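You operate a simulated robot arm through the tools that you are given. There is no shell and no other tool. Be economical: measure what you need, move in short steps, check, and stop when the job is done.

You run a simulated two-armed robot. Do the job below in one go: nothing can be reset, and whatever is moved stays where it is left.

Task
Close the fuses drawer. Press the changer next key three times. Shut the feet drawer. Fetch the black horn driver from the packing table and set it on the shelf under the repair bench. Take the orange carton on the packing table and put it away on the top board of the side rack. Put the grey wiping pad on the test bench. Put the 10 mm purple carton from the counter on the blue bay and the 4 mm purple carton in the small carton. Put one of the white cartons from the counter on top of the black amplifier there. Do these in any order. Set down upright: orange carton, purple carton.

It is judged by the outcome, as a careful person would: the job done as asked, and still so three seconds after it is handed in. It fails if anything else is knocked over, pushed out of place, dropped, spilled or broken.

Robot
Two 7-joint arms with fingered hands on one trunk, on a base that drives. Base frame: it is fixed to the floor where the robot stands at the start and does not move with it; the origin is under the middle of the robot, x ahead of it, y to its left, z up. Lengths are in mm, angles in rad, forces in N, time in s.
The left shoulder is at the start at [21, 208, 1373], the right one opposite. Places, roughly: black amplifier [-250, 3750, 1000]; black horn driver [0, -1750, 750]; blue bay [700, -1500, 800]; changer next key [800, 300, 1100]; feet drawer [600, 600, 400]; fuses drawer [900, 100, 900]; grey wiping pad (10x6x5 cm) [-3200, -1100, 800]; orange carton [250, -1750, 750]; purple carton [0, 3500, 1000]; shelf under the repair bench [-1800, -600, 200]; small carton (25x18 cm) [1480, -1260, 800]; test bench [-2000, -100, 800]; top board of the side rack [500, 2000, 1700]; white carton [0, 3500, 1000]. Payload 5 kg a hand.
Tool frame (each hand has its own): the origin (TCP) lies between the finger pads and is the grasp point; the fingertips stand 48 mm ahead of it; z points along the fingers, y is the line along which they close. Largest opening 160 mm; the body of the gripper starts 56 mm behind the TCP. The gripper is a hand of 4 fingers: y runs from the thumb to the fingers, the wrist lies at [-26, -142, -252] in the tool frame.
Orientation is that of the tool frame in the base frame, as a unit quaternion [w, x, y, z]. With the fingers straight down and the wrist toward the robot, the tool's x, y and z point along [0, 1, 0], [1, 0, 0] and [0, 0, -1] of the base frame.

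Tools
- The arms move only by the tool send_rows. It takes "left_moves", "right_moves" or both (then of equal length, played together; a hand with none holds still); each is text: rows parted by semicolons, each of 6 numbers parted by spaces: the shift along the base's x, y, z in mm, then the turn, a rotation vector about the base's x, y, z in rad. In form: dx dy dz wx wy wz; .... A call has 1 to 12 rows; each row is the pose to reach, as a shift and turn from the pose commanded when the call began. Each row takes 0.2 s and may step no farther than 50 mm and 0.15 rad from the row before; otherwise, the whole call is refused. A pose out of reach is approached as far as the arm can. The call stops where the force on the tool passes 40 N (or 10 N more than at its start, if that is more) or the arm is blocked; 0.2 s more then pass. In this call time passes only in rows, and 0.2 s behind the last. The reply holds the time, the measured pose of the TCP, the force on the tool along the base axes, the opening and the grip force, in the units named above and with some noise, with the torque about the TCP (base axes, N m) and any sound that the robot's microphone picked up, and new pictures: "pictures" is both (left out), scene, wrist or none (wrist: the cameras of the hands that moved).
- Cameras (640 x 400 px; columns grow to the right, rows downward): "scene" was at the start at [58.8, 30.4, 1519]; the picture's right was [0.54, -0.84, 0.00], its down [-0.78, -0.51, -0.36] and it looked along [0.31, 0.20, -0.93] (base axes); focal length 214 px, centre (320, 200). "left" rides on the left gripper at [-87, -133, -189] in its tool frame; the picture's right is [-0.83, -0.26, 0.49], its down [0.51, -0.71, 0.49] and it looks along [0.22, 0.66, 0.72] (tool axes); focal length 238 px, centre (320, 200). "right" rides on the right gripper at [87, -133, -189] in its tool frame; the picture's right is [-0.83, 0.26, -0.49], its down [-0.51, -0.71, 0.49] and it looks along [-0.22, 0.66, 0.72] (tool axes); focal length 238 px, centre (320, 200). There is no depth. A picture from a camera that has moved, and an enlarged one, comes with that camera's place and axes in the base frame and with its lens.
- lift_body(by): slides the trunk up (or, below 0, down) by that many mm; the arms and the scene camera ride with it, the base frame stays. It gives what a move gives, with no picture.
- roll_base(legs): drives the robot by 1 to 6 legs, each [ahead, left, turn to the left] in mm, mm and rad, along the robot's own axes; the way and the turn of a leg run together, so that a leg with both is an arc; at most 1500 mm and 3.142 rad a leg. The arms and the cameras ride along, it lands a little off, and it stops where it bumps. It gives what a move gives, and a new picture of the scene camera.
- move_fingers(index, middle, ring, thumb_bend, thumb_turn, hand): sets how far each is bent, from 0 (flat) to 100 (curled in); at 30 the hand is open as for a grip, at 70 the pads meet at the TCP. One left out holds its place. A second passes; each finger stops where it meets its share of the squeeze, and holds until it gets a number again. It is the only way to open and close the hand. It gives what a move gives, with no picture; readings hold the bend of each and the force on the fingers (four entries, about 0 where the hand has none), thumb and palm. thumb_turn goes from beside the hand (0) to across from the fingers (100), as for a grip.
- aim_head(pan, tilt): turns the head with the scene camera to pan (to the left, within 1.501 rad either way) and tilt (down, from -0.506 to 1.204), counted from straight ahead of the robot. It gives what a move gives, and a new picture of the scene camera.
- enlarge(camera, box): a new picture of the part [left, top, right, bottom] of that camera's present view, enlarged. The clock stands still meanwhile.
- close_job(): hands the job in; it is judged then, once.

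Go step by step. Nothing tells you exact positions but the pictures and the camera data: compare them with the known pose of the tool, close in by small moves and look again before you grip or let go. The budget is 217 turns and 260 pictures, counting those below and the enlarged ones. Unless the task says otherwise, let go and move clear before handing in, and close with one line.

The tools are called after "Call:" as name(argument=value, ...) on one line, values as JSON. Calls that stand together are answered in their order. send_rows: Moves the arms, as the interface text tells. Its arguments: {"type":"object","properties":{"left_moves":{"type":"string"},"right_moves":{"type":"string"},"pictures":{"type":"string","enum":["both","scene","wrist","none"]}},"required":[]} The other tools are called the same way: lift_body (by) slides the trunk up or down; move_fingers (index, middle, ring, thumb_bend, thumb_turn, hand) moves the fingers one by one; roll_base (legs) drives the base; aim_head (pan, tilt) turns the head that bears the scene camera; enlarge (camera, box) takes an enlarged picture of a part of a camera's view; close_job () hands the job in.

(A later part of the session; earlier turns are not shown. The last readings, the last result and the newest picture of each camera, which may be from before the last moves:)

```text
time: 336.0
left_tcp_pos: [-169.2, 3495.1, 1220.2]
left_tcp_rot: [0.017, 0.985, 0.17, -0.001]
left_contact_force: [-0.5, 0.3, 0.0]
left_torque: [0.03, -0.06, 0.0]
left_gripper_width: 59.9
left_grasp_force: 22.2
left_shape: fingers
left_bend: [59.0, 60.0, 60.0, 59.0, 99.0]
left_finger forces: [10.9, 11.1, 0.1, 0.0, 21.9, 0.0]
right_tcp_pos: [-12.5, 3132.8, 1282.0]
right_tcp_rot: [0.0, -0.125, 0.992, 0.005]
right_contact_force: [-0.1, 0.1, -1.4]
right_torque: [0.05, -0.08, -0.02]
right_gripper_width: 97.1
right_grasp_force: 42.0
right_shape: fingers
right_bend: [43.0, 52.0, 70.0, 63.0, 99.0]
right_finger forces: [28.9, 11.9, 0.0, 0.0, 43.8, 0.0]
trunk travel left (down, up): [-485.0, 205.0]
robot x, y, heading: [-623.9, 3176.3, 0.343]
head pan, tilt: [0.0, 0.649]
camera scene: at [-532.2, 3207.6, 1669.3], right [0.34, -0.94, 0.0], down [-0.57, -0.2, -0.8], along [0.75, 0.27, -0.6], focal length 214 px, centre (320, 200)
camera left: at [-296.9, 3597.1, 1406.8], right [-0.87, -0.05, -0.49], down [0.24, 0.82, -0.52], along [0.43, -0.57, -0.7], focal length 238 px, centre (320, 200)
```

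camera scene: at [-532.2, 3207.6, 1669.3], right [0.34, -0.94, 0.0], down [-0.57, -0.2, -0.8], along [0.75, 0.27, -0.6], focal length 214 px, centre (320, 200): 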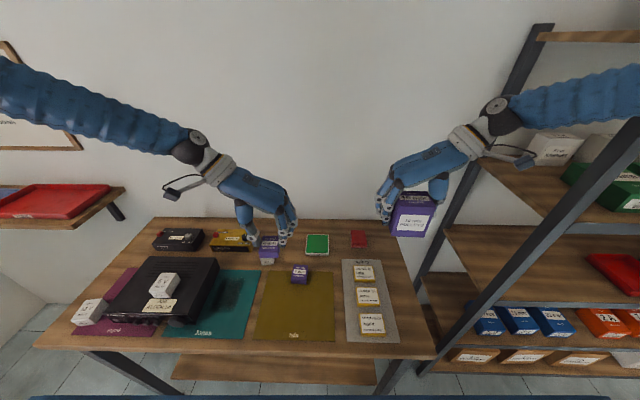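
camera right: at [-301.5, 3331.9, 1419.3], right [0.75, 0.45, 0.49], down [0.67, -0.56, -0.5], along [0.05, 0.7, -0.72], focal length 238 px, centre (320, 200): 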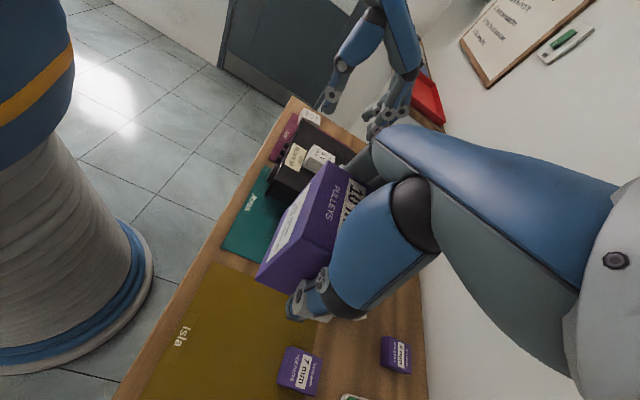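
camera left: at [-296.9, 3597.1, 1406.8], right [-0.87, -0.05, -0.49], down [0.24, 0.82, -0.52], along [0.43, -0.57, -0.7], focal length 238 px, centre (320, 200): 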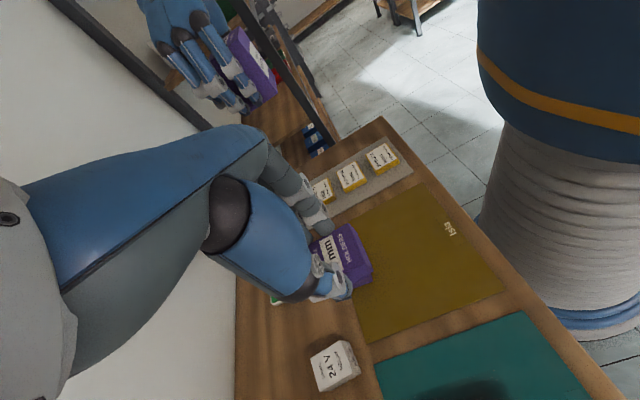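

Both purple cartons are held. I'll back away from the counter, turn south and drive down the corridor.

Call:
roll_base(legs=[[-300, 0, 0], [0, 0, -1.6], [807, 28, 0], [807, 28, 0]])

Call:
aim_head(pan=0, tilt=0.4)

```text
time: 349.8
left_tcp_pos: [-51.4, 1093.1, 1220.2]
left_tcp_rot: [0.01, 0.808, -0.588, -0.013]
left_contact_force: [0.5, 0.2, 0.5]
left_torque: [0.03, 0.0, 0.03]
left_gripper_width: 59.7
left_grasp_force: 21.5
left_shape: fingers
left_bend: [59.0, 60.0, 60.0, 59.0, 99.0]
left_finger forces: [10.8, 10.8, 0.1, 0.0, 21.6, 0.1]
right_tcp_pos: [-417.1, 948.1, 1282.5]
right_tcp_rot: [0.004, 0.625, 0.781, 0.003]
right_contact_force: [-1.2, -1.4, -1.8]
right_torque: [-0.02, -0.02, 0.01]
right_gripper_width: 97.0
right_grasp_force: 39.5
right_shape: fingers
right_bend: [43.0, 52.0, 70.0, 63.0, 99.0]
right_finger forces: [26.9, 11.9, 0.0, 0.1, 41.6, 0.1]
trunk travel left (down, up): [-485.0, 205.0]
robot x, y, heading: [-359.2, 1559.8, -1.257]
head pan, tilt: [0.0, 0.649]
camera scene: at [-326.3, 1464.5, 1669.2], right [-0.95, -0.31, 0.0], down [-0.19, 0.58, -0.8], along [0.25, -0.76, -0.61], focal length 214 px, centre (320, 200)
```

scene: 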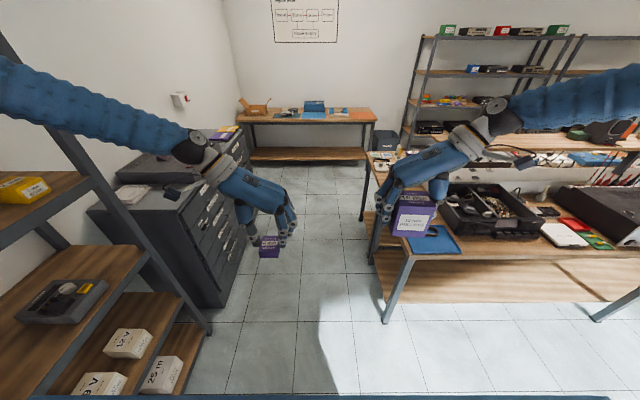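

```text
time: 350.6
left_tcp_pos: [-51.2, 1093.5, 1218.8]
left_tcp_rot: [0.01, 0.808, -0.589, -0.013]
left_contact_force: [-0.3, -1.0, -0.6]
left_torque: [-0.03, 0.04, -0.02]
left_gripper_width: 59.5
left_grasp_force: 22.1
left_shape: fingers
left_bend: [59.0, 60.0, 60.0, 59.0, 99.0]
left_finger forces: [10.9, 10.9, 0.0, 0.1, 21.6, 0.0]
right_tcp_pos: [-418.0, 948.0, 1281.2]
right_tcp_rot: [0.003, 0.624, 0.782, 0.004]
right_contact_force: [0.5, 0.3, -2.2]
right_torque: [-0.03, -0.04, -0.03]
right_gripper_width: 97.0
right_grasp_force: 40.0
right_shape: fingers
right_bend: [43.0, 52.0, 70.0, 63.0, 99.0]
right_finger forces: [27.0, 12.1, 0.0, 0.1, 41.7, 0.0]
trunk travel left (down, up): [-485.0, 205.0]
robot x, y, heading: [-358.5, 1557.1, -1.258]
head pan, tilt: [0.0, 0.4]
camera scene: at [-324.6, 1459.2, 1691.6], right [-0.95, -0.31, 0.0], down [-0.12, 0.37, -0.92], along [0.28, -0.88, -0.39], focal length 214 px, centre (320, 200)
```

scene: 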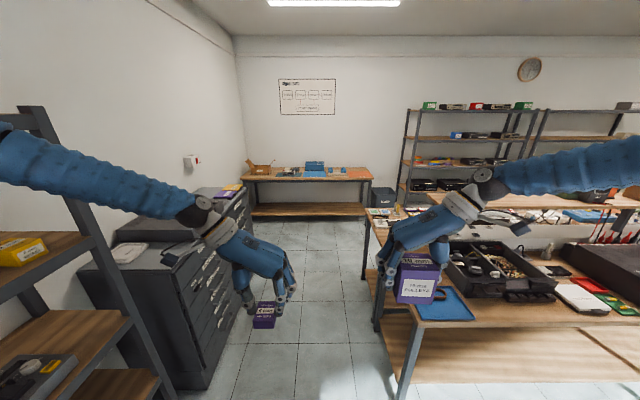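

The way is clear. I'll continue south and line up square with the packing table in front of the blue bay.

Call:
roll_base(legs=[[1250, 0, 0], [1250, 0, 0], [0, 0, -0.11]])

Call:
aim_head(pan=0.2, tilt=0.6)

```text
time: 363.4
left_tcp_pos: [656.5, -1318.2, 1219.4]
left_tcp_rot: [0.01, 0.774, -0.633, -0.013]
left_contact_force: [-0.7, -0.7, -1.3]
left_torque: [0.05, -0.06, 0.02]
left_gripper_width: 59.8
left_grasp_force: 21.2
left_shape: fingers
left_bend: [59.0, 60.0, 60.0, 59.0, 99.0]
left_finger forces: [10.8, 10.9, 0.1, 0.0, 21.6, 0.0]
right_tcp_pos: [275.0, -1420.1, 1282.2]
right_tcp_rot: [0.004, 0.668, 0.744, 0.003]
right_contact_force: [-0.2, -0.4, -1.9]
right_torque: [-0.02, -0.04, 0.04]
right_gripper_width: 97.0
right_grasp_force: 39.7
right_shape: fingers
right_bend: [43.0, 52.0, 70.0, 63.0, 99.0]
right_finger forces: [26.8, 11.8, 0.0, 0.0, 41.4, 0.1]
trunk travel left (down, up): [-485.0, 205.0]
robot x, y, heading: [404.9, -821.6, -1.371]
head pan, tilt: [0.0, 0.4]
camera scene: at [426.1, -923.5, 1691.7], right [-0.98, -0.2, 0.0], down [-0.08, 0.38, -0.92], along [0.18, -0.9, -0.39], focal length 214 px, centre (320, 200)
```

scene: 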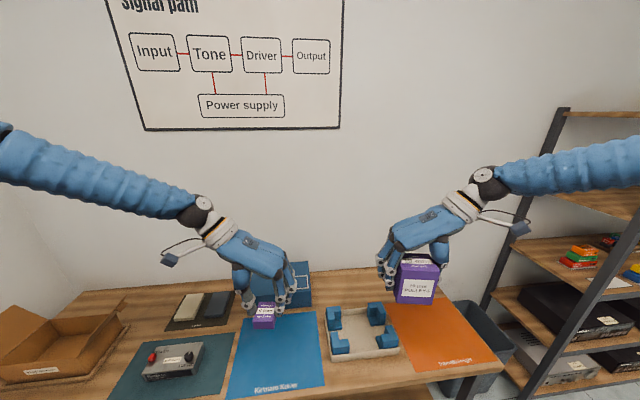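

```text
time: 364.1
left_tcp_pos: [654.6, -1317.7, 1219.0]
left_tcp_rot: [0.01, 0.773, -0.634, -0.013]
left_contact_force: [0.0, -0.8, 0.3]
left_torque: [0.03, -0.03, -0.02]
left_gripper_width: 59.6
left_grasp_force: 21.3
left_shape: fingers
left_bend: [59.0, 60.0, 60.0, 59.0, 99.0]
left_finger forces: [10.9, 10.9, 0.1, 0.1, 21.6, 0.0]
right_tcp_pos: [275.2, -1419.7, 1282.1]
right_tcp_rot: [0.003, 0.668, 0.744, 0.003]
right_contact_force: [-0.2, 1.1, -1.6]
right_torque: [-0.06, -0.03, 0.03]
right_gripper_width: 97.0
right_grasp_force: 40.5
right_shape: fingers
right_bend: [43.0, 52.0, 70.0, 63.0, 99.0]
right_finger forces: [26.9, 11.9, 0.0, 0.0, 41.4, 0.1]
trunk travel left (down, up): [-485.0, 205.0]
robot x, y, heading: [404.8, -819.8, -1.374]
head pan, tilt: [0.201, 0.6]
camera scene: at [441.6, -914.1, 1673.5], right [-0.92, -0.39, 0.0], down [-0.22, 0.52, -0.83], along [0.32, -0.76, -0.56], focal length 214 px, centre (320, 200)
```

scene: 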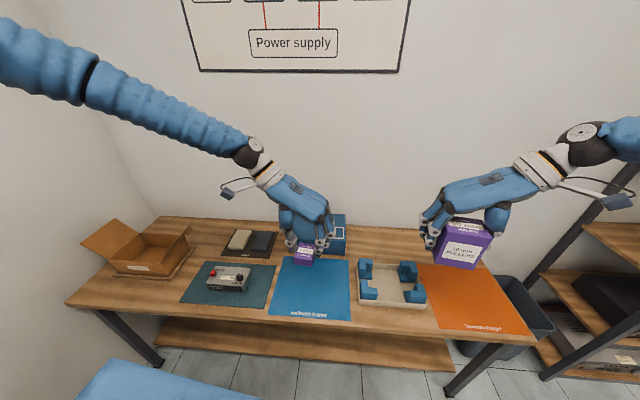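

The blue bay centre is near (695, −1425), and the small brown carton is at the left end. I'll strafe left so the right hand faces the blue bay.

Call:
roll_base(legs=[[55, 267, 0]])

Call:
aim_head(pan=-0.1, tilt=0.75)

```text
time: 366.0
left_tcp_pos: [929.9, -1318.7, 1221.1]
left_tcp_rot: [0.01, 0.774, -0.633, -0.013]
left_contact_force: [0.5, 0.2, -1.0]
left_torque: [-0.01, -0.03, -0.01]
left_gripper_width: 59.5
left_grasp_force: 21.9
left_shape: fingers
left_bend: [59.0, 60.0, 60.0, 59.0, 99.0]
left_finger forces: [10.8, 10.9, 0.0, 0.1, 21.6, 0.0]
right_tcp_pos: [548.6, -1420.2, 1281.6]
right_tcp_rot: [0.003, 0.668, 0.744, 0.004]
right_contact_force: [0.4, 0.6, -1.5]
right_torque: [-0.07, 0.0, -0.02]
right_gripper_width: 97.0
right_grasp_force: 39.8
right_shape: fingers
right_bend: [43.0, 52.0, 70.0, 63.0, 99.0]
right_finger forces: [27.1, 11.9, 0.0, 0.0, 41.4, 0.0]
trunk travel left (down, up): [-485.0, 205.0]
robot x, y, heading: [676.9, -820.6, -1.373]
head pan, tilt: [0.201, 0.6]
camera scene: at [716.4, -914.6, 1673.4], right [-0.92, -0.39, 0.0], down [-0.22, 0.52, -0.82], along [0.32, -0.76, -0.57], focal length 214 px, centre (320, 200)
```

scene: 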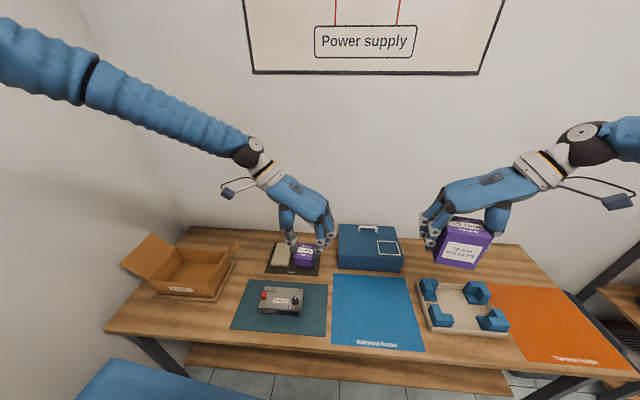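

```text
time: 366.8
left_tcp_pos: [930.0, -1316.8, 1219.4]
left_tcp_rot: [0.01, 0.773, -0.634, -0.013]
left_contact_force: [-1.1, 0.7, -0.9]
left_torque: [-0.07, 0.02, -0.01]
left_gripper_width: 59.7
left_grasp_force: 21.7
left_shape: fingers
left_bend: [59.0, 60.0, 60.0, 59.0, 99.0]
left_finger forces: [10.8, 10.9, 0.0, 0.0, 21.7, 0.1]
right_tcp_pos: [549.8, -1421.4, 1283.1]
right_tcp_rot: [0.004, 0.668, 0.744, 0.004]
right_contact_force: [0.1, 0.4, -1.9]
right_torque: [-0.04, -0.02, 0.0]
right_gripper_width: 96.6
right_grasp_force: 40.3
right_shape: fingers
right_bend: [43.0, 52.0, 70.0, 63.0, 99.0]
right_finger forces: [27.1, 11.8, 0.0, 0.1, 41.3, 0.0]
trunk travel left (down, up): [-485.0, 205.0]
robot x, y, heading: [678.0, -825.7, -1.372]
head pan, tilt: [-0.099, 0.75]
camera scene: at [690.6, -915.5, 1660.6], right [-0.99, -0.1, 0.0], down [-0.07, 0.68, -0.73], along [0.07, -0.73, -0.68], focal length 214 px, centre (320, 200)
```

scene: 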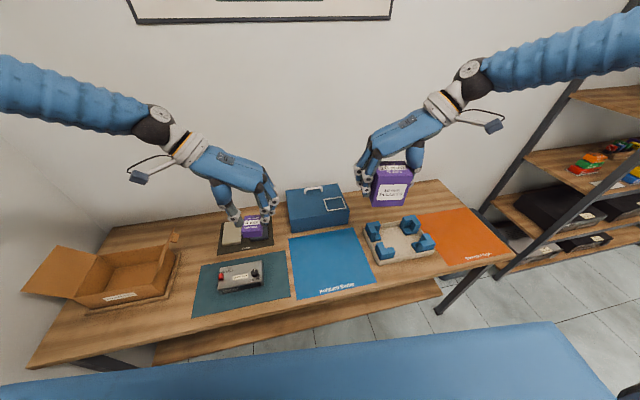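

I'll carry the 10 mm carton over the blue bay's centre, square it up and lower it.

Call:
send_rows(right_moves="46 -4 0 0 0 .03; 92 -7 0 0 0 .06; 138 -11 0 0 0 .09; 138 -11 -40 0 0 .09; 138 -11 -80 0 0 .09; 138 -11 -120 0 0 .09; 138 -11 -160 0 0 .09; 138 -11 -200 0 0 .09; 138 -11 -240 0 0 .09; 138 -11 -280 0 0 .09; 138 -11 -320 0 0 .09; 138 -11 -355 0 0 .09", pictures="both")

```text
time: 369.4
left_tcp_pos: [928.8, -1320.1, 1218.6]
left_tcp_rot: [0.009, 0.773, -0.635, -0.013]
left_contact_force: [0.1, -0.7, -0.7]
left_torque: [0.03, 0.0, 0.0]
left_gripper_width: 59.8
left_grasp_force: 21.3
left_shape: fingers
left_bend: [59.0, 60.0, 60.0, 59.0, 99.0]
left_finger forces: [10.7, 10.9, 0.0, 0.1, 21.6, 0.0]
right_tcp_pos: [687.8, -1431.9, 929.1]
right_tcp_rot: [0.004, 0.634, 0.773, 0.004]
right_contact_force: [1.2, -1.0, -1.4]
right_torque: [0.11, 0.01, 0.01]
right_gripper_width: 97.0
right_grasp_force: 39.5
right_shape: fingers
right_bend: [43.0, 52.0, 70.0, 63.0, 99.0]
right_finger forces: [26.4, 11.6, 0.0, 0.1, 40.2, 0.0]
trunk travel left (down, up): [-485.0, 205.0]
robot x, y, heading: [678.0, -824.3, -1.373]
head pan, tilt: [-0.099, 0.75]
camera scene: at [690.1, -916.4, 1660.5], right [-1.0, -0.1, 0.0], down [-0.07, 0.68, -0.73], along [0.07, -0.73, -0.68], focal length 214 px, centre (320, 200)
camera right: at [539.6, -1373.0, 1115.1], right [0.41, -0.77, 0.49], down [-0.59, -0.63, -0.5], along [0.69, -0.08, -0.72], focal length 238 px, centre (320, 200)
```

scene: 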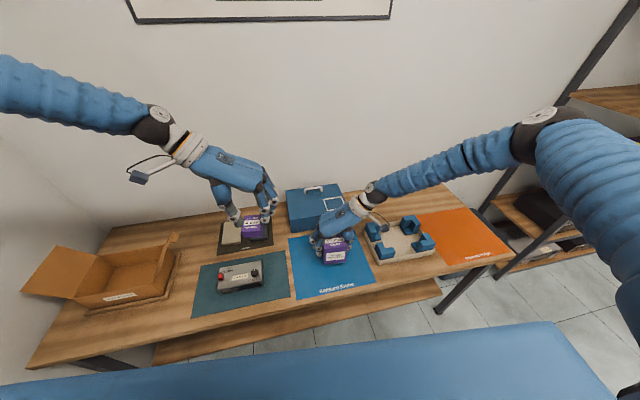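
right: 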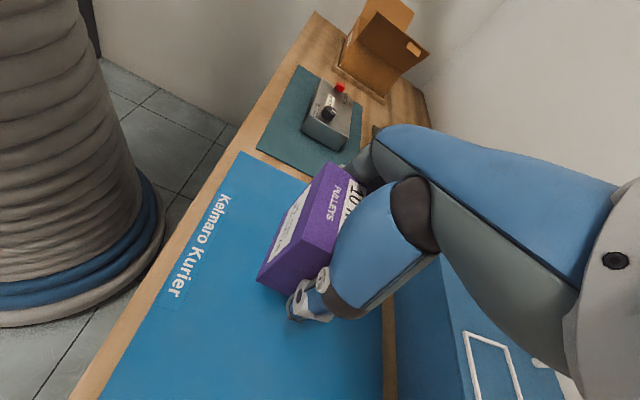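

It's centred over the mat. I'll lower to contact in small steps.

Call:
send_rows(right_moves="0 0 -15 0 0 0; 0 0 -24 0 0 0; 0 0 -29 0 0 0; 0 0 -33 0 0 0; 0 0 -36 0 0 0", pictures="none")

```text
time: 370.6
left_tcp_pos: [930.8, -1317.8, 1219.6]
left_tcp_rot: [0.01, 0.773, -0.634, -0.014]
left_contact_force: [-0.2, 0.0, -1.1]
left_torque: [-0.02, 0.0, 0.01]
left_gripper_width: 59.6
left_grasp_force: 21.7
left_shape: fingers
left_bend: [59.0, 60.0, 60.0, 59.0, 99.0]
left_finger forces: [10.8, 10.9, 0.0, 0.0, 21.6, 0.0]
right_tcp_pos: [687.6, -1431.9, 891.6]
right_tcp_rot: [0.004, 0.634, 0.774, 0.004]
right_contact_force: [0.9, 0.4, -2.5]
right_torque: [-0.03, -0.01, 0.0]
right_gripper_width: 96.8
right_grasp_force: 39.0
right_shape: fingers
right_bend: [43.0, 52.0, 70.0, 63.0, 99.0]
right_finger forces: [26.4, 11.8, 0.0, 0.1, 40.2, 0.1]
trunk travel left (down, up): [-485.0, 205.0]
robot x, y, heading: [676.4, -821.9, -1.373]
head pan, tilt: [-0.099, 0.75]
```

Call:
send_rows(right_moves="0 0 -4 0 0 0; 0 0 -8 0 0 0; 0 0 -12 0 0 0; 0 0 -15 0 0 0", pictures="none")

```text
time: 371.6
left_tcp_pos: [929.5, -1318.1, 1220.5]
left_tcp_rot: [0.01, 0.773, -0.634, -0.013]
left_contact_force: [-0.1, 1.1, -0.9]
left_torque: [-0.03, 0.0, -0.02]
left_gripper_width: 59.5
left_grasp_force: 21.0
left_shape: fingers
left_bend: [59.0, 60.0, 60.0, 59.0, 99.0]
left_finger forces: [10.8, 10.9, 0.0, 0.1, 21.6, 0.0]
right_tcp_pos: [686.8, -1431.7, 876.7]
right_tcp_rot: [0.003, 0.634, 0.774, 0.004]
right_contact_force: [0.6, -0.2, -1.9]
right_torque: [0.0, -0.03, -0.01]
right_gripper_width: 96.8
right_grasp_force: 39.2
right_shape: fingers
right_bend: [43.0, 52.0, 70.0, 63.0, 99.0]
right_finger forces: [26.4, 11.8, 0.1, 0.0, 40.3, 0.2]
trunk travel left (down, up): [-485.0, 205.0]
robot x, y, heading: [680.5, -824.1, -1.371]
head pan, tilt: [-0.099, 0.75]
```

No contact yet, so the table is lower than I assumed. I'll continue slowly and look.

Call:
send_rows(right_moves="0 0 -4 0 0 0; 0 0 -8 0 0 0; 0 0 -12 0 0 0; 0 0 -15 0 0 0; 0 0 -18 0 0 0", pictures="wrist")

Call:
enlarge(camera="scene", box=[250, 190, 410, 290])

```text
time: 372.8
left_tcp_pos: [930.6, -1318.7, 1220.3]
left_tcp_rot: [0.01, 0.774, -0.633, -0.013]
left_contact_force: [0.4, -0.2, -0.6]
left_torque: [-0.03, -0.01, 0.02]
left_gripper_width: 59.5
left_grasp_force: 21.8
left_shape: fingers
left_bend: [59.0, 60.0, 60.0, 59.0, 99.0]
left_finger forces: [10.8, 10.8, 0.0, 0.0, 21.7, 0.0]
right_tcp_pos: [687.5, -1431.8, 860.1]
right_tcp_rot: [0.004, 0.634, 0.773, 0.004]
right_contact_force: [-0.6, -0.7, 3.6]
right_torque: [0.24, -0.13, 0.05]
right_gripper_width: 97.1
right_grasp_force: 40.1
right_shape: fingers
right_bend: [43.0, 52.0, 70.0, 63.0, 99.0]
right_finger forces: [26.5, 11.6, 0.0, 0.0, 41.4, 0.0]
trunk travel left (down, up): [-485.0, 205.0]
robot x, y, heading: [679.6, -817.2, -1.373]
head pan, tilt: [-0.099, 0.75]
camera right: at [539.8, -1372.5, 1046.1], right [0.41, -0.77, 0.49], down [-0.59, -0.63, -0.5], along [0.69, -0.08, -0.72], focal length 238 px, centre (320, 200)
```

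right: 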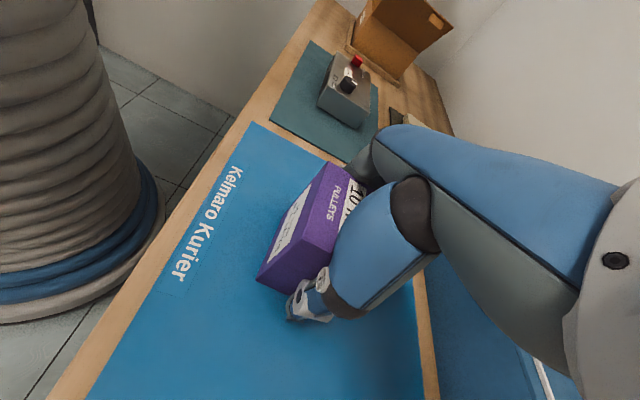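

```text
4.00 times, centred on (330, 240) of scene
camera zoom: at [690.3, -915.1, 1660.7], right [-1.0, -0.1, 0.0], down [-0.07, 0.68, -0.73], along [0.07, -0.73, -0.68], focal length 858 px, centre (280, 40)
```

zoom: 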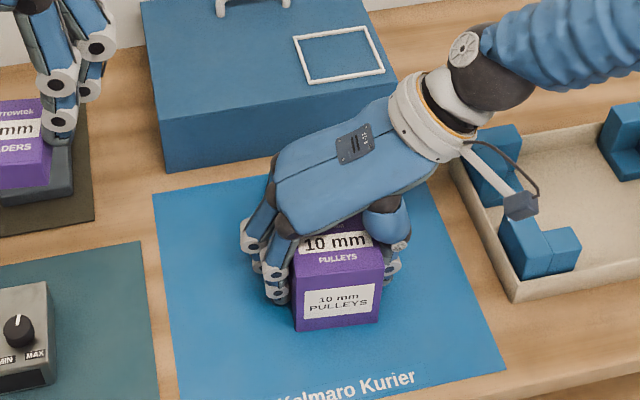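

It's resting on the mat. I'll open the fingers first, keep the thumb as is, then lift off.

Call:
send_rows(right_moves="0 0 -1 0 0 0", pictures="none")

Call:
move_fingers(hand="right", index=30, middle=32, ring=34, thumb_bend=63)

Call:
send_rows(right_moves="-4 -1 4 0 0 0; -10 -2 12 0 0 0; -12 -2 40 0 0 0; -12 -2 80 0 0 0; -12 -2 125 0 0 0; -12 -2 170 0 0 0; -12 -2 215 0 0 0; -12 -2 260 0 0 0; -12 -2 300 0 0 0", pictures="wrist")

Call:
enlarge(camera="scene", box=[250, 190, 410, 290])

```text
time: 373.2
left_tcp_pos: [928.7, -1318.1, 1220.9]
left_tcp_rot: [0.01, 0.773, -0.634, -0.014]
left_contact_force: [0.1, 0.4, -1.2]
left_torque: [-0.01, -0.02, 0.01]
left_gripper_width: 59.5
left_grasp_force: 21.5
left_shape: fingers
left_bend: [59.0, 60.0, 60.0, 59.0, 99.0]
left_finger forces: [10.8, 10.9, 0.1, 0.0, 21.5, 0.1]
right_tcp_pos: [689.2, -1431.3, 858.8]
right_tcp_rot: [0.003, 0.634, 0.773, 0.004]
right_contact_force: [-2.9, -1.6, 13.0]
right_torque: [0.6, -0.36, 0.14]
right_gripper_width: 97.0
right_grasp_force: 41.2
right_shape: fingers
right_bend: [43.0, 52.0, 70.0, 63.0, 99.0]
right_finger forces: [26.7, 11.8, 0.0, 0.1, 43.4, 0.0]
trunk travel left (down, up): [-485.0, 205.0]
robot x, y, heading: [679.3, -822.7, -1.37]
head pan, tilt: [-0.099, 0.75]
```

```text
time: 374.2
left_tcp_pos: [929.0, -1318.5, 1221.0]
left_tcp_rot: [0.008, 0.773, -0.634, -0.013]
left_contact_force: [-0.7, 0.7, -1.5]
left_torque: [-0.02, 0.03, 0.01]
left_gripper_width: 59.5
left_grasp_force: 22.3
left_shape: fingers
left_bend: [59.0, 60.0, 60.0, 59.0, 99.0]
left_finger forces: [10.8, 10.9, 0.1, 0.1, 21.6, 0.1]
right_tcp_pos: [689.2, -1430.9, 857.8]
right_tcp_rot: [0.004, 0.634, 0.773, 0.003]
right_contact_force: [-8.7, -4.2, 22.5]
right_torque: [0.14, 1.08, 0.16]
right_gripper_width: 133.1
right_grasp_force: 23.0
right_shape: fingers
right_bend: [28.0, 32.0, 34.0, 57.0, 99.0]
right_finger forces: [19.8, 0.0, 0.0, 0.0, 26.3, 0.0]
trunk travel left (down, up): [-485.0, 205.0]
robot x, y, heading: [677.4, -819.0, -1.368]
head pan, tilt: [-0.099, 0.75]
```

```text
time: 376.2
left_tcp_pos: [930.1, -1317.9, 1219.3]
left_tcp_rot: [0.01, 0.773, -0.634, -0.014]
left_contact_force: [0.5, -0.1, -0.5]
left_torque: [-0.07, 0.0, 0.04]
left_gripper_width: 59.3
left_grasp_force: 21.7
left_shape: fingers
left_bend: [59.0, 60.0, 60.0, 59.0, 99.0]
left_finger forces: [10.8, 11.0, 0.0, 0.1, 21.6, 0.1]
right_tcp_pos: [674.4, -1432.8, 1158.4]
right_tcp_rot: [0.002, 0.634, 0.773, 0.004]
right_contact_force: [0.0, 2.2, -3.3]
right_torque: [-0.14, -0.01, 0.01]
right_gripper_width: 121.2
right_grasp_force: 14.8
right_shape: fingers
right_bend: [29.0, 32.0, 34.0, 59.0, 99.0]
right_finger forces: [14.9, 0.0, 0.1, 0.1, 14.8, 0.0]
trunk travel left (down, up): [-485.0, 205.0]
robot x, y, heading: [681.9, -820.8, -1.366]
head pan, tilt: [-0.099, 0.75]
camera right: at [527.0, -1373.6, 1345.2], right [0.41, -0.77, 0.49], down [-0.59, -0.63, -0.5], along [0.69, -0.08, -0.72], focal length 238 px, centre (320, 200)
```

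right: 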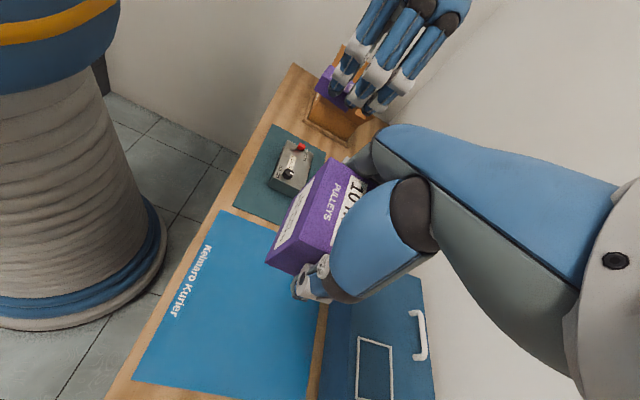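

```text
4.00 times, centred on (330, 240) of scene
camera zoom: at [690.8, -914.4, 1660.7], right [-1.0, -0.1, 0.0], down [-0.07, 0.68, -0.73], along [0.07, -0.73, -0.68], focal length 858 px, centre (280, 40)
```

zoom: 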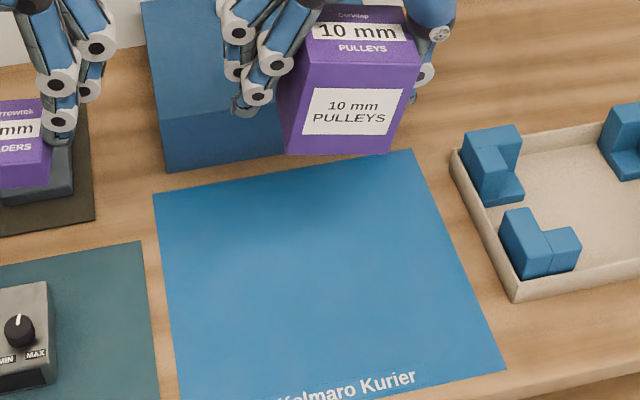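

The index and thumb still held the carton, so it came along, still upright. I'll lower it back down and then open the index much wider.

Call:
send_rows(right_moves="3 1 -35 0 0 0; 6 1 -70 0 0 0; 9 2 -105 0 0 0; 12 2 -140 0 0 0; 12 2 -175 0 0 0; 12 2 -210 0 0 0; 12 2 -245 0 0 0; 12 2 -275 0 0 0; 12 2 -285 0 0 0", pictures="wrist")

Call:
enlarge(camera="scene", box=[250, 190, 410, 290])

```text
time: 378.2
left_tcp_pos: [930.1, -1318.3, 1219.2]
left_tcp_rot: [0.01, 0.773, -0.634, -0.014]
left_contact_force: [0.1, -0.6, -0.7]
left_torque: [-0.04, 0.0, -0.02]
left_gripper_width: 59.7
left_grasp_force: 21.7
left_shape: fingers
left_bend: [59.0, 60.0, 60.0, 59.0, 99.0]
left_finger forces: [10.8, 10.8, 0.0, 0.1, 21.6, 0.0]
right_tcp_pos: [687.7, -1429.5, 872.4]
right_tcp_rot: [0.004, 0.634, 0.773, 0.004]
right_contact_force: [0.1, -0.1, -2.1]
right_torque: [0.0, 0.0, -0.02]
right_gripper_width: 121.0
right_grasp_force: 14.5
right_shape: fingers
right_bend: [29.0, 32.0, 34.0, 59.0, 99.0]
right_finger forces: [14.9, 0.0, 0.0, 0.0, 14.9, 0.0]
trunk travel left (down, up): [-485.0, 205.0]
robot x, y, heading: [679.2, -823.7, -1.376]
head pan, tilt: [-0.099, 0.75]
camera right: at [539.2, -1372.2, 1059.8], right [0.41, -0.77, 0.49], down [-0.59, -0.63, -0.5], along [0.69, -0.08, -0.72], focal length 238 px, centre (320, 200)
```

right: 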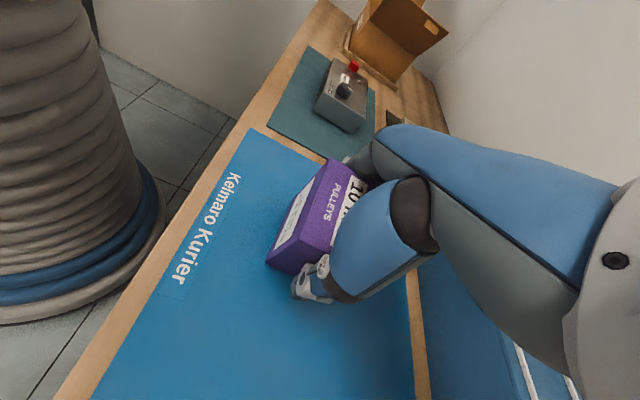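

```text
4.00 times, centred on (330, 240) of scene
camera zoom: at [690.6, -915.4, 1660.6], right [-1.0, -0.1, 0.0], down [-0.07, 0.68, -0.73], along [0.07, -0.73, -0.68], focal length 858 px, centre (280, 40)
```

zoom: 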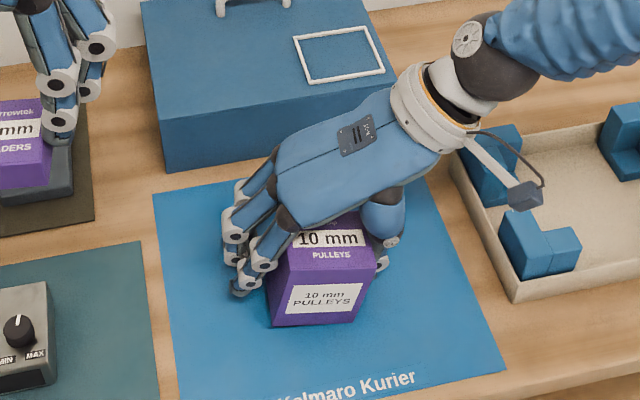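

Call:
send_rows(right_moves="0 0 -4 0 0 0; 0 0 -8 0 0 0; 0 0 -11 0 0 0; 0 0 -13 0 0 0", pictures="none")

```text
time: 379.1
left_tcp_pos: [930.1, -1317.1, 1219.0]
left_tcp_rot: [0.01, 0.774, -0.633, -0.013]
left_contact_force: [-0.1, 0.2, -0.6]
left_torque: [0.07, -0.06, -0.02]
left_gripper_width: 59.5
left_grasp_force: 21.5
left_shape: fingers
left_bend: [59.0, 60.0, 60.0, 59.0, 99.0]
left_finger forces: [10.8, 10.9, 0.1, 0.0, 21.5, 0.0]
right_tcp_pos: [692.5, -1431.0, 867.1]
right_tcp_rot: [0.006, 0.633, 0.774, 0.007]
right_contact_force: [-0.4, 5.0, 18.9]
right_torque: [-0.11, 0.36, -0.07]
right_gripper_width: 125.9
right_grasp_force: 22.8
right_shape: fingers
right_bend: [28.0, 32.0, 34.0, 59.0, 99.0]
right_finger forces: [26.2, 0.0, 0.0, 0.1, 19.5, 0.0]
trunk travel left (down, up): [-485.0, 205.0]
robot x, y, heading: [677.7, -821.4, -1.373]
head pan, tilt: [-0.099, 0.75]
stopped in row 4 (right hand): the force on the tool passed its limit at 41 N (the readings are from after the stop); the commanded pose is now the measured one
```

It's down on the mat. I'll open the index, middle and ring wide and relax the thumb slightly.

Call:
move_fingers(hand="right", index=6, middle=12, ring=20, thumb_bend=55)

Call:
enlarge(camera="scene", box=[250, 190, 410, 290])

Call:
enlarge(camera="right", box=[160, 100, 480, 300])

```text
time: 380.1
left_tcp_pos: [930.1, -1318.2, 1219.5]
left_tcp_rot: [0.009, 0.773, -0.634, -0.013]
left_contact_force: [0.4, -0.7, 0.7]
left_torque: [-0.01, -0.03, 0.0]
left_gripper_width: 59.7
left_grasp_force: 21.7
left_shape: fingers
left_bend: [59.0, 60.0, 60.0, 59.0, 99.0]
left_finger forces: [10.8, 10.8, 0.0, 0.1, 21.6, 0.0]
right_tcp_pos: [693.2, -1431.2, 864.5]
right_tcp_rot: [0.006, 0.634, 0.774, 0.005]
right_contact_force: [0.3, 0.9, 0.5]
right_torque: [-0.02, -0.01, 0.0]
right_gripper_width: 176.6
right_grasp_force: 0.1
right_shape: fingers
right_bend: [6.0, 12.0, 20.0, 55.0, 99.0]
right_finger forces: [0.0, 0.1, 0.1, 0.0, 0.1, 0.0]
trunk travel left (down, up): [-485.0, 205.0]
robot x, y, heading: [679.6, -818.8, -1.371]
head pan, tilt: [-0.099, 0.75]
```

```text
4.00 times, centred on (330, 240) of scene
camera zoom: at [690.6, -915.2, 1660.6], right [-0.99, -0.1, 0.0], down [-0.07, 0.68, -0.73], along [0.07, -0.73, -0.68], focal length 858 px, centre (280, 40)
```

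zoom: 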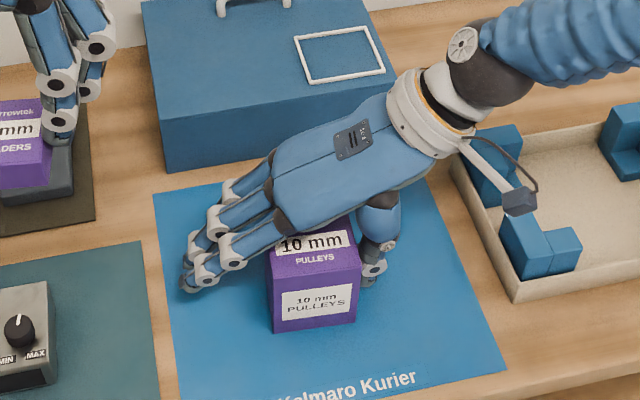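

```text
2.00 times, centred on (320, 200) of right
camera zoom: at [542.8, -1373.2, 1051.0], right [0.41, -0.77, 0.49], down [-0.59, -0.64, -0.5], along [0.7, -0.08, -0.71], focal length 477 px, centre (320, 200)
```

zoom: 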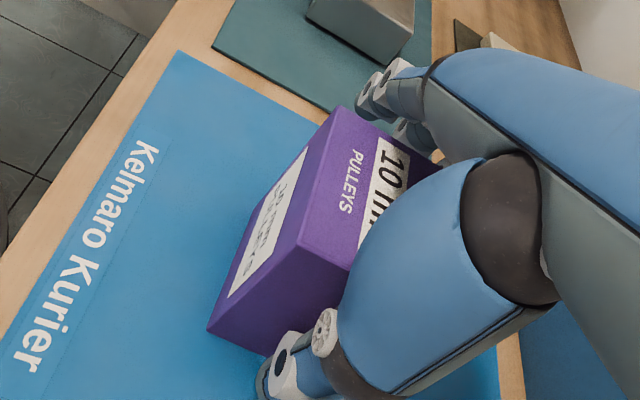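

Released, with the carton upright on the blue bay. I'll lift off slowly.

Call:
send_rows(right_moves="-3 0 8 0 0 0; -5 0 25 0 0 0; -5 0 60 0 0 0; -5 0 100 0 0 0; -5 0 145 0 0 0; -5 0 190 0 0 0; -5 0 235 0 0 0; -5 0 280 0 0 0; -5 0 320 0 0 0; -45 0 340 0 0 0; -85 0 345 0 0 0", pictures="none")

Call:
enlarge(camera="scene", box=[250, 190, 410, 290])

```text
time: 382.5
left_tcp_pos: [929.9, -1316.9, 1220.4]
left_tcp_rot: [0.008, 0.774, -0.634, -0.013]
left_contact_force: [0.2, 0.7, -0.5]
left_torque: [-0.02, -0.05, 0.01]
left_gripper_width: 59.4
left_grasp_force: 21.3
left_shape: fingers
left_bend: [59.0, 60.0, 60.0, 59.0, 99.0]
left_finger forces: [10.8, 10.8, 0.0, 0.1, 21.7, 0.0]
right_tcp_pos: [605.0, -1430.6, 1209.9]
right_tcp_rot: [0.006, 0.633, 0.774, 0.005]
right_contact_force: [-1.1, 0.7, 0.5]
right_torque: [-0.01, -0.07, -0.02]
right_gripper_width: 176.9
right_grasp_force: 0.1
right_shape: fingers
right_bend: [6.0, 12.0, 20.0, 55.0, 99.0]
right_finger forces: [0.0, 0.0, 0.0, 0.1, 0.0, 0.0]
trunk travel left (down, up): [-485.0, 205.0]
robot x, y, heading: [679.5, -820.3, -1.371]
head pan, tilt: [-0.099, 0.75]
```

```text
4.00 times, centred on (330, 240) of scene
camera zoom: at [688.8, -915.0, 1660.6], right [-0.99, -0.1, 0.0], down [-0.07, 0.68, -0.73], along [0.07, -0.73, -0.68], focal length 858 px, centre (280, 40)
```

zoom: 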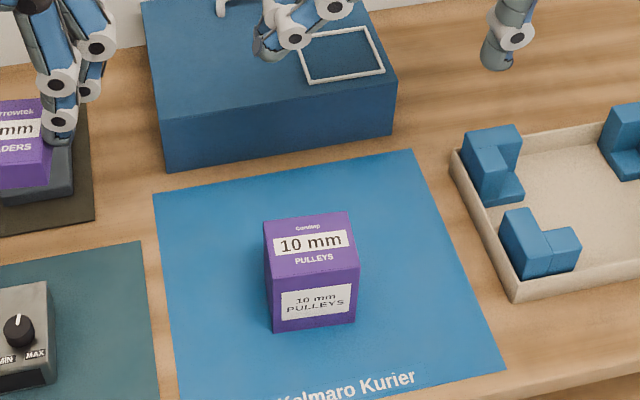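

The 10 mm carton stands on the blue bay. Next I'll move toward the small brown carton and angle left to face it.

Call:
roll_base(legs=[[20, 310, 0], [0, 0, 0.6]])

Call:
aim_head(pan=0.1, tilt=0.75)

Call:
enlarge(camera="left", box=[0, 0, 640, 400])

```text
time: 385.6
left_tcp_pos: [1325.7, -1232.3, 1218.8]
left_tcp_rot: [-0.001, 0.832, -0.555, -0.009]
left_contact_force: [-1.5, 0.2, -0.7]
left_torque: [-0.07, -0.08, 0.04]
left_gripper_width: 59.7
left_grasp_force: 20.9
left_shape: fingers
left_bend: [59.0, 60.0, 60.0, 60.0, 99.0]
left_finger forces: [10.8, 10.8, 0.0, 0.0, 21.4, 0.0]
right_tcp_pos: [1042.4, -1415.3, 1209.1]
right_tcp_rot: [0.008, 0.545, 0.839, 0.009]
right_contact_force: [-0.6, 1.2, 1.8]
right_torque: [-0.16, -0.09, -0.07]
right_gripper_width: 176.4
right_grasp_force: 0.0
right_shape: fingers
right_bend: [6.0, 12.0, 20.0, 55.0, 99.0]
right_finger forces: [0.1, 0.0, 0.1, 0.1, 0.0, 0.0]
trunk travel left (down, up): [-485.0, 205.0]
robot x, y, heading: [991.0, -802.5, -1.15]
head pan, tilt: [-0.099, 0.75]
stopped in leg 2: the robot was blocked; the commanded pose is now the measured one
camera scene: at [1007.3, -896.8, 1660.7], right [-0.95, -0.31, -0.01], down [-0.21, 0.65, -0.73], along [0.23, -0.69, -0.68], focal length 214 px, centre (320, 200)
```

scene: 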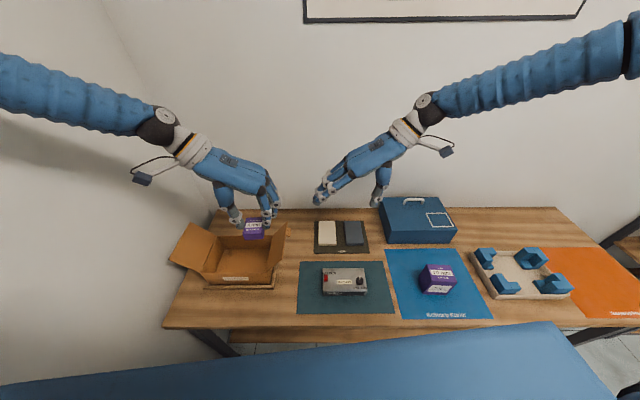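

```text
time: 386.3
left_tcp_pos: [1328.2, -1234.2, 1216.2]
left_tcp_rot: [-0.001, 0.834, -0.551, -0.009]
left_contact_force: [-0.6, -0.1, 0.0]
left_torque: [0.05, 0.01, 0.03]
left_gripper_width: 59.6
left_grasp_force: 21.4
left_shape: fingers
left_bend: [59.0, 60.0, 60.0, 60.0, 99.0]
left_finger forces: [10.7, 10.8, 0.1, 0.1, 21.4, 0.0]
right_tcp_pos: [1044.8, -1418.6, 1205.1]
right_tcp_rot: [0.007, 0.544, 0.839, 0.011]
right_contact_force: [0.2, -0.1, 0.0]
right_torque: [-0.01, -0.02, -0.01]
right_gripper_width: 176.7
right_grasp_force: 0.2
right_shape: fingers
right_bend: [6.0, 12.0, 20.0, 55.0, 99.0]
right_finger forces: [0.0, 0.0, 0.1, 0.0, 0.1, 0.1]
trunk travel left (down, up): [-485.0, 205.0]
robot x, y, heading: [992.0, -798.1, -1.15]
head pan, tilt: [0.099, 0.75]
camera scene: at [1021.9, -893.4, 1660.5], right [-0.87, -0.5, -0.01], down [-0.33, 0.6, -0.73], along [0.37, -0.63, -0.68], focal length 214 px, centre (320, 200)
```

scene: 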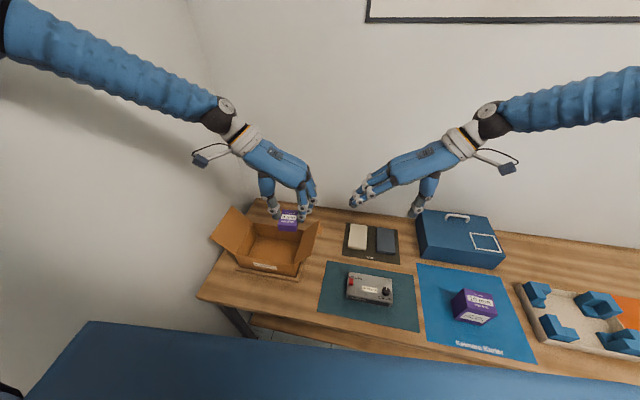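

```text
1.00 times, centred on (320, 200) of left (not enlarged: the box is as wide or as high as the picture)
camera zoom: at [1418.7, -1104.9, 1406.8], right [-0.1, 0.87, -0.47], down [0.84, -0.18, -0.51], along [-0.53, -0.45, -0.72], focal length 238 px, centre (320, 200)
```

zoom: 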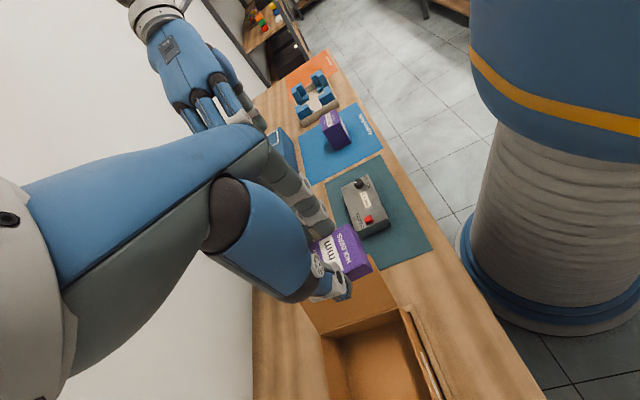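

The left elbow seems to be against the east wall. I'll move right and turn back a little, then swing the hand to wrist-toward-robot so the elbow tucks in.

Call:
roll_base(legs=[[0, -250, 0], [0, 0, -0.15]])

Call:
send_rows(left_moves="0 0 0 0 0 .143; 0 0 0 0 0 .286; 0 0 0 0 0 .428; 0 0 0 0 0 .571; 0 0 0 0 0 .714; 0 0 0 0 0 .857; 0 0 0 0 0 1.0; 0 0 0 0 0 1.142; 0 0 0 0 0 1.285; 0 0 0 0 0 1.428; 0 0 0 0 0 1.571", pictures="both")

```text
time: 388.8
left_tcp_pos: [1048.5, -1375.7, 1215.9]
left_tcp_rot: [0.005, 0.794, -0.608, -0.012]
left_contact_force: [-1.3, 0.3, -0.1]
left_torque: [0.04, -0.09, -0.02]
left_gripper_width: 59.7
left_grasp_force: 20.8
left_shape: fingers
left_bend: [59.0, 60.0, 60.0, 60.0, 99.0]
left_finger forces: [10.7, 10.8, 0.0, 0.0, 21.4, 0.0]
right_tcp_pos: [739.7, -1518.2, 1209.3]
right_tcp_rot: [0.004, 0.603, 0.798, 0.005]
right_contact_force: [-0.8, -0.9, 0.4]
right_torque: [0.08, -0.15, -0.02]
right_gripper_width: 176.5
right_grasp_force: 0.1
right_shape: fingers
right_bend: [6.0, 12.0, 20.0, 55.0, 99.0]
right_finger forces: [0.0, 0.0, 0.0, 0.1, 0.1, 0.0]
trunk travel left (down, up): [-485.0, 205.0]
robot x, y, heading: [764.9, -902.1, -1.294]
head pan, tilt: [0.099, 0.75]
camera scene: at [797.3, -992.0, 1660.6], right [-0.93, -0.37, 0.0], down [-0.25, 0.63, -0.73], along [0.27, -0.68, -0.68], focal length 214 px, centre (320, 200)
```

scene: 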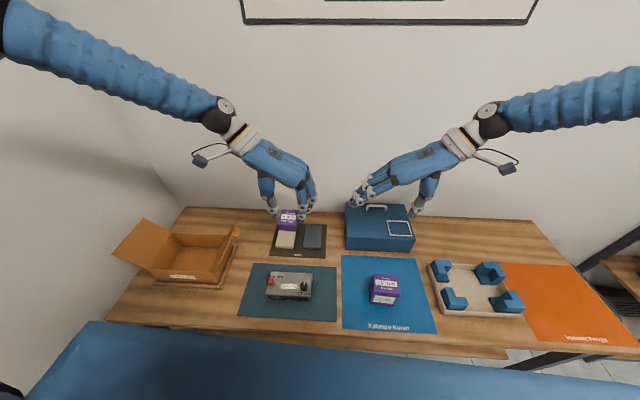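

```text
time: 391.2
left_tcp_pos: [1046.7, -1375.8, 1217.2]
left_tcp_rot: [0.013, 0.991, 0.132, -0.005]
left_contact_force: [0.5, -0.2, -0.5]
left_torque: [0.04, -0.11, 0.06]
left_gripper_width: 59.8
left_grasp_force: 21.1
left_shape: fingers
left_bend: [59.0, 60.0, 60.0, 60.0, 99.0]
left_finger forces: [10.8, 10.6, 0.0, 0.0, 21.3, 0.0]
right_tcp_pos: [739.3, -1516.2, 1208.7]
right_tcp_rot: [0.005, 0.603, 0.798, 0.006]
right_contact_force: [-0.8, 0.4, 0.4]
right_torque: [0.0, -0.14, -0.01]
right_gripper_width: 176.6
right_grasp_force: 0.0
right_shape: fingers
right_bend: [6.0, 12.0, 20.0, 55.0, 99.0]
right_finger forces: [0.0, 0.0, 0.1, 0.0, 0.0, 0.0]
trunk travel left (down, up): [-485.0, 205.0]
robot x, y, heading: [761.4, -903.2, -1.291]
head pan, tilt: [0.099, 0.75]
camera scene: at [796.8, -990.9, 1660.6], right [-0.93, -0.37, 0.0], down [-0.25, 0.63, -0.73], along [0.27, -0.68, -0.68], focal length 214 px, centre (320, 200)
camera left: at [930.7, -1265.3, 1404.6], right [-0.88, 0.02, -0.48], down [0.3, 0.8, -0.51], along [0.38, -0.59, -0.71], focal length 238 px, centre (320, 200)
```

scene: 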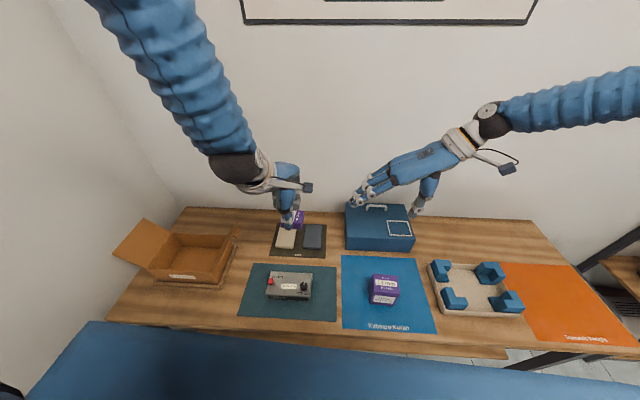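
left: 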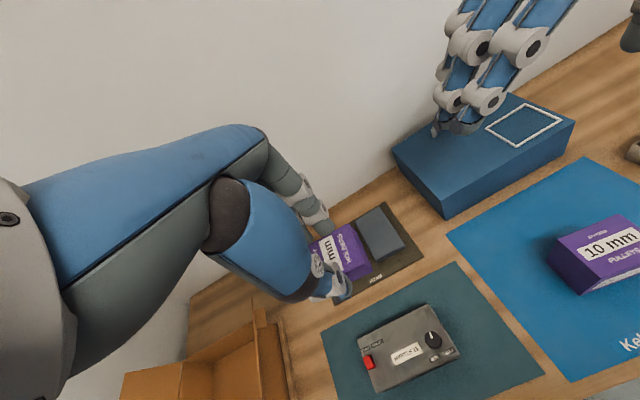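

The elbow is tucked now. I'll zoom in on the small carton to map its opening.

Call:
enlarge(camera="scene", box=[100, 195, 260, 295])

```text
4.00 times, centred on (180, 245) of scene
camera zoom: at [796.8, -990.9, 1660.6], right [-0.93, -0.37, 0.0], down [-0.25, 0.63, -0.73], along [0.27, -0.68, -0.68], focal length 858 px, centre (880, 20)
```

zoom: 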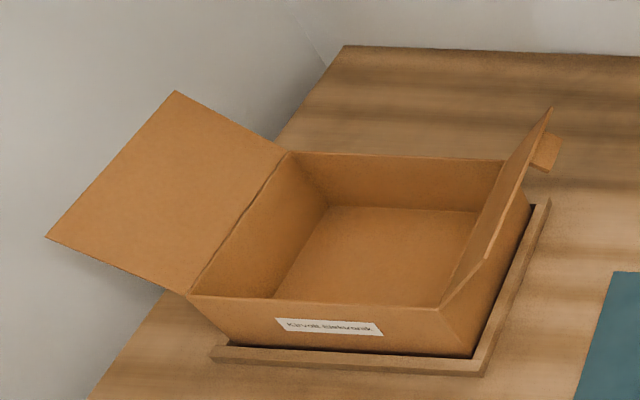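

The box opening is centred at (1517, −1273), rim z≈870, aligned with my hand. I'll strafe left and bring the 4 mm carton above it.

Call:
roll_base(legs=[[0, 390, 0]])

Call:
enlarge(camera="left", box=[0, 0, 640, 400])

```text
time: 393.6
left_tcp_pos: [1426.3, -1268.1, 1216.1]
left_tcp_rot: [0.012, 0.991, 0.132, -0.005]
left_contact_force: [-0.2, 0.2, -0.4]
left_torque: [0.03, 0.0, 0.0]
left_gripper_width: 59.6
left_grasp_force: 21.5
left_shape: fingers
left_bend: [59.0, 60.0, 60.0, 60.0, 99.0]
left_finger forces: [10.7, 10.6, 0.0, 0.0, 21.3, 0.1]
right_tcp_pos: [1116.9, -1411.0, 1209.5]
right_tcp_rot: [0.005, 0.603, 0.798, 0.004]
right_contact_force: [-0.4, -0.2, -0.2]
right_torque: [0.02, -0.01, -0.01]
right_gripper_width: 176.6
right_grasp_force: 0.0
right_shape: fingers
right_bend: [6.0, 12.0, 20.0, 55.0, 99.0]
right_finger forces: [0.0, 0.0, 0.0, 0.0, 0.0, 0.0]
trunk travel left (down, up): [-485.0, 205.0]
robot x, y, heading: [1137.8, -793.5, -1.291]
head pan, tilt: [0.099, 0.75]
camera scene: at [1174.6, -883.8, 1660.6], right [-0.93, -0.37, 0.0], down [-0.25, 0.63, -0.73], along [0.27, -0.68, -0.68], focal length 214 px, centre (320, 200)
```

scene: 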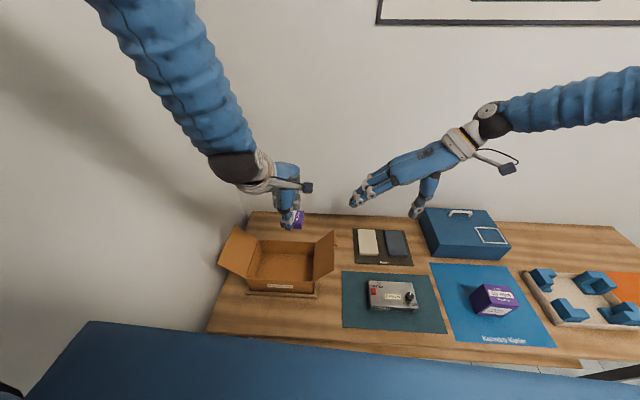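

```text
1.00 times, centred on (320, 200) of left (not enlarged: the box is as wide or as high as the picture)
camera zoom: at [1308.5, -1157.8, 1404.3], right [-0.88, 0.02, -0.48], down [0.3, 0.8, -0.51], along [0.38, -0.59, -0.71], focal length 238 px, centre (320, 200)
```

zoom: 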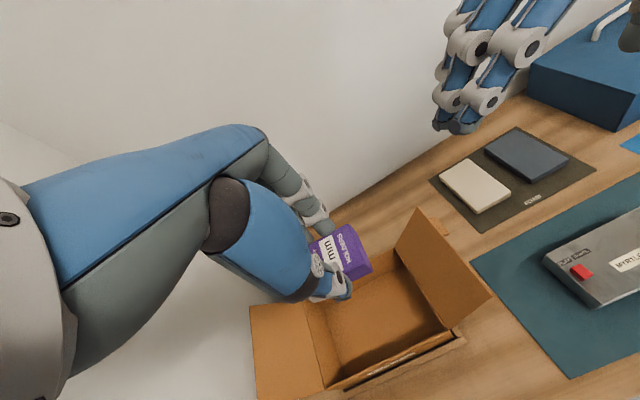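

Call:
enlarge(camera="scene", box=[200, 195, 360, 295])

```text
4.00 times, centred on (280, 245) of scene
camera zoom: at [1174.6, -883.8, 1660.6], right [-0.93, -0.37, 0.0], down [-0.25, 0.63, -0.73], along [0.27, -0.68, -0.68], focal length 858 px, centre (480, 20)
```

zoom: 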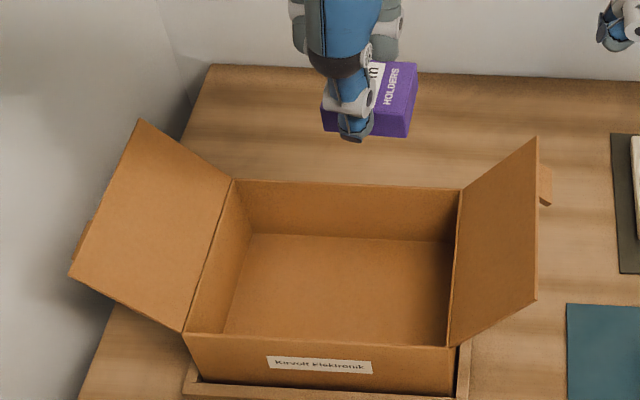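

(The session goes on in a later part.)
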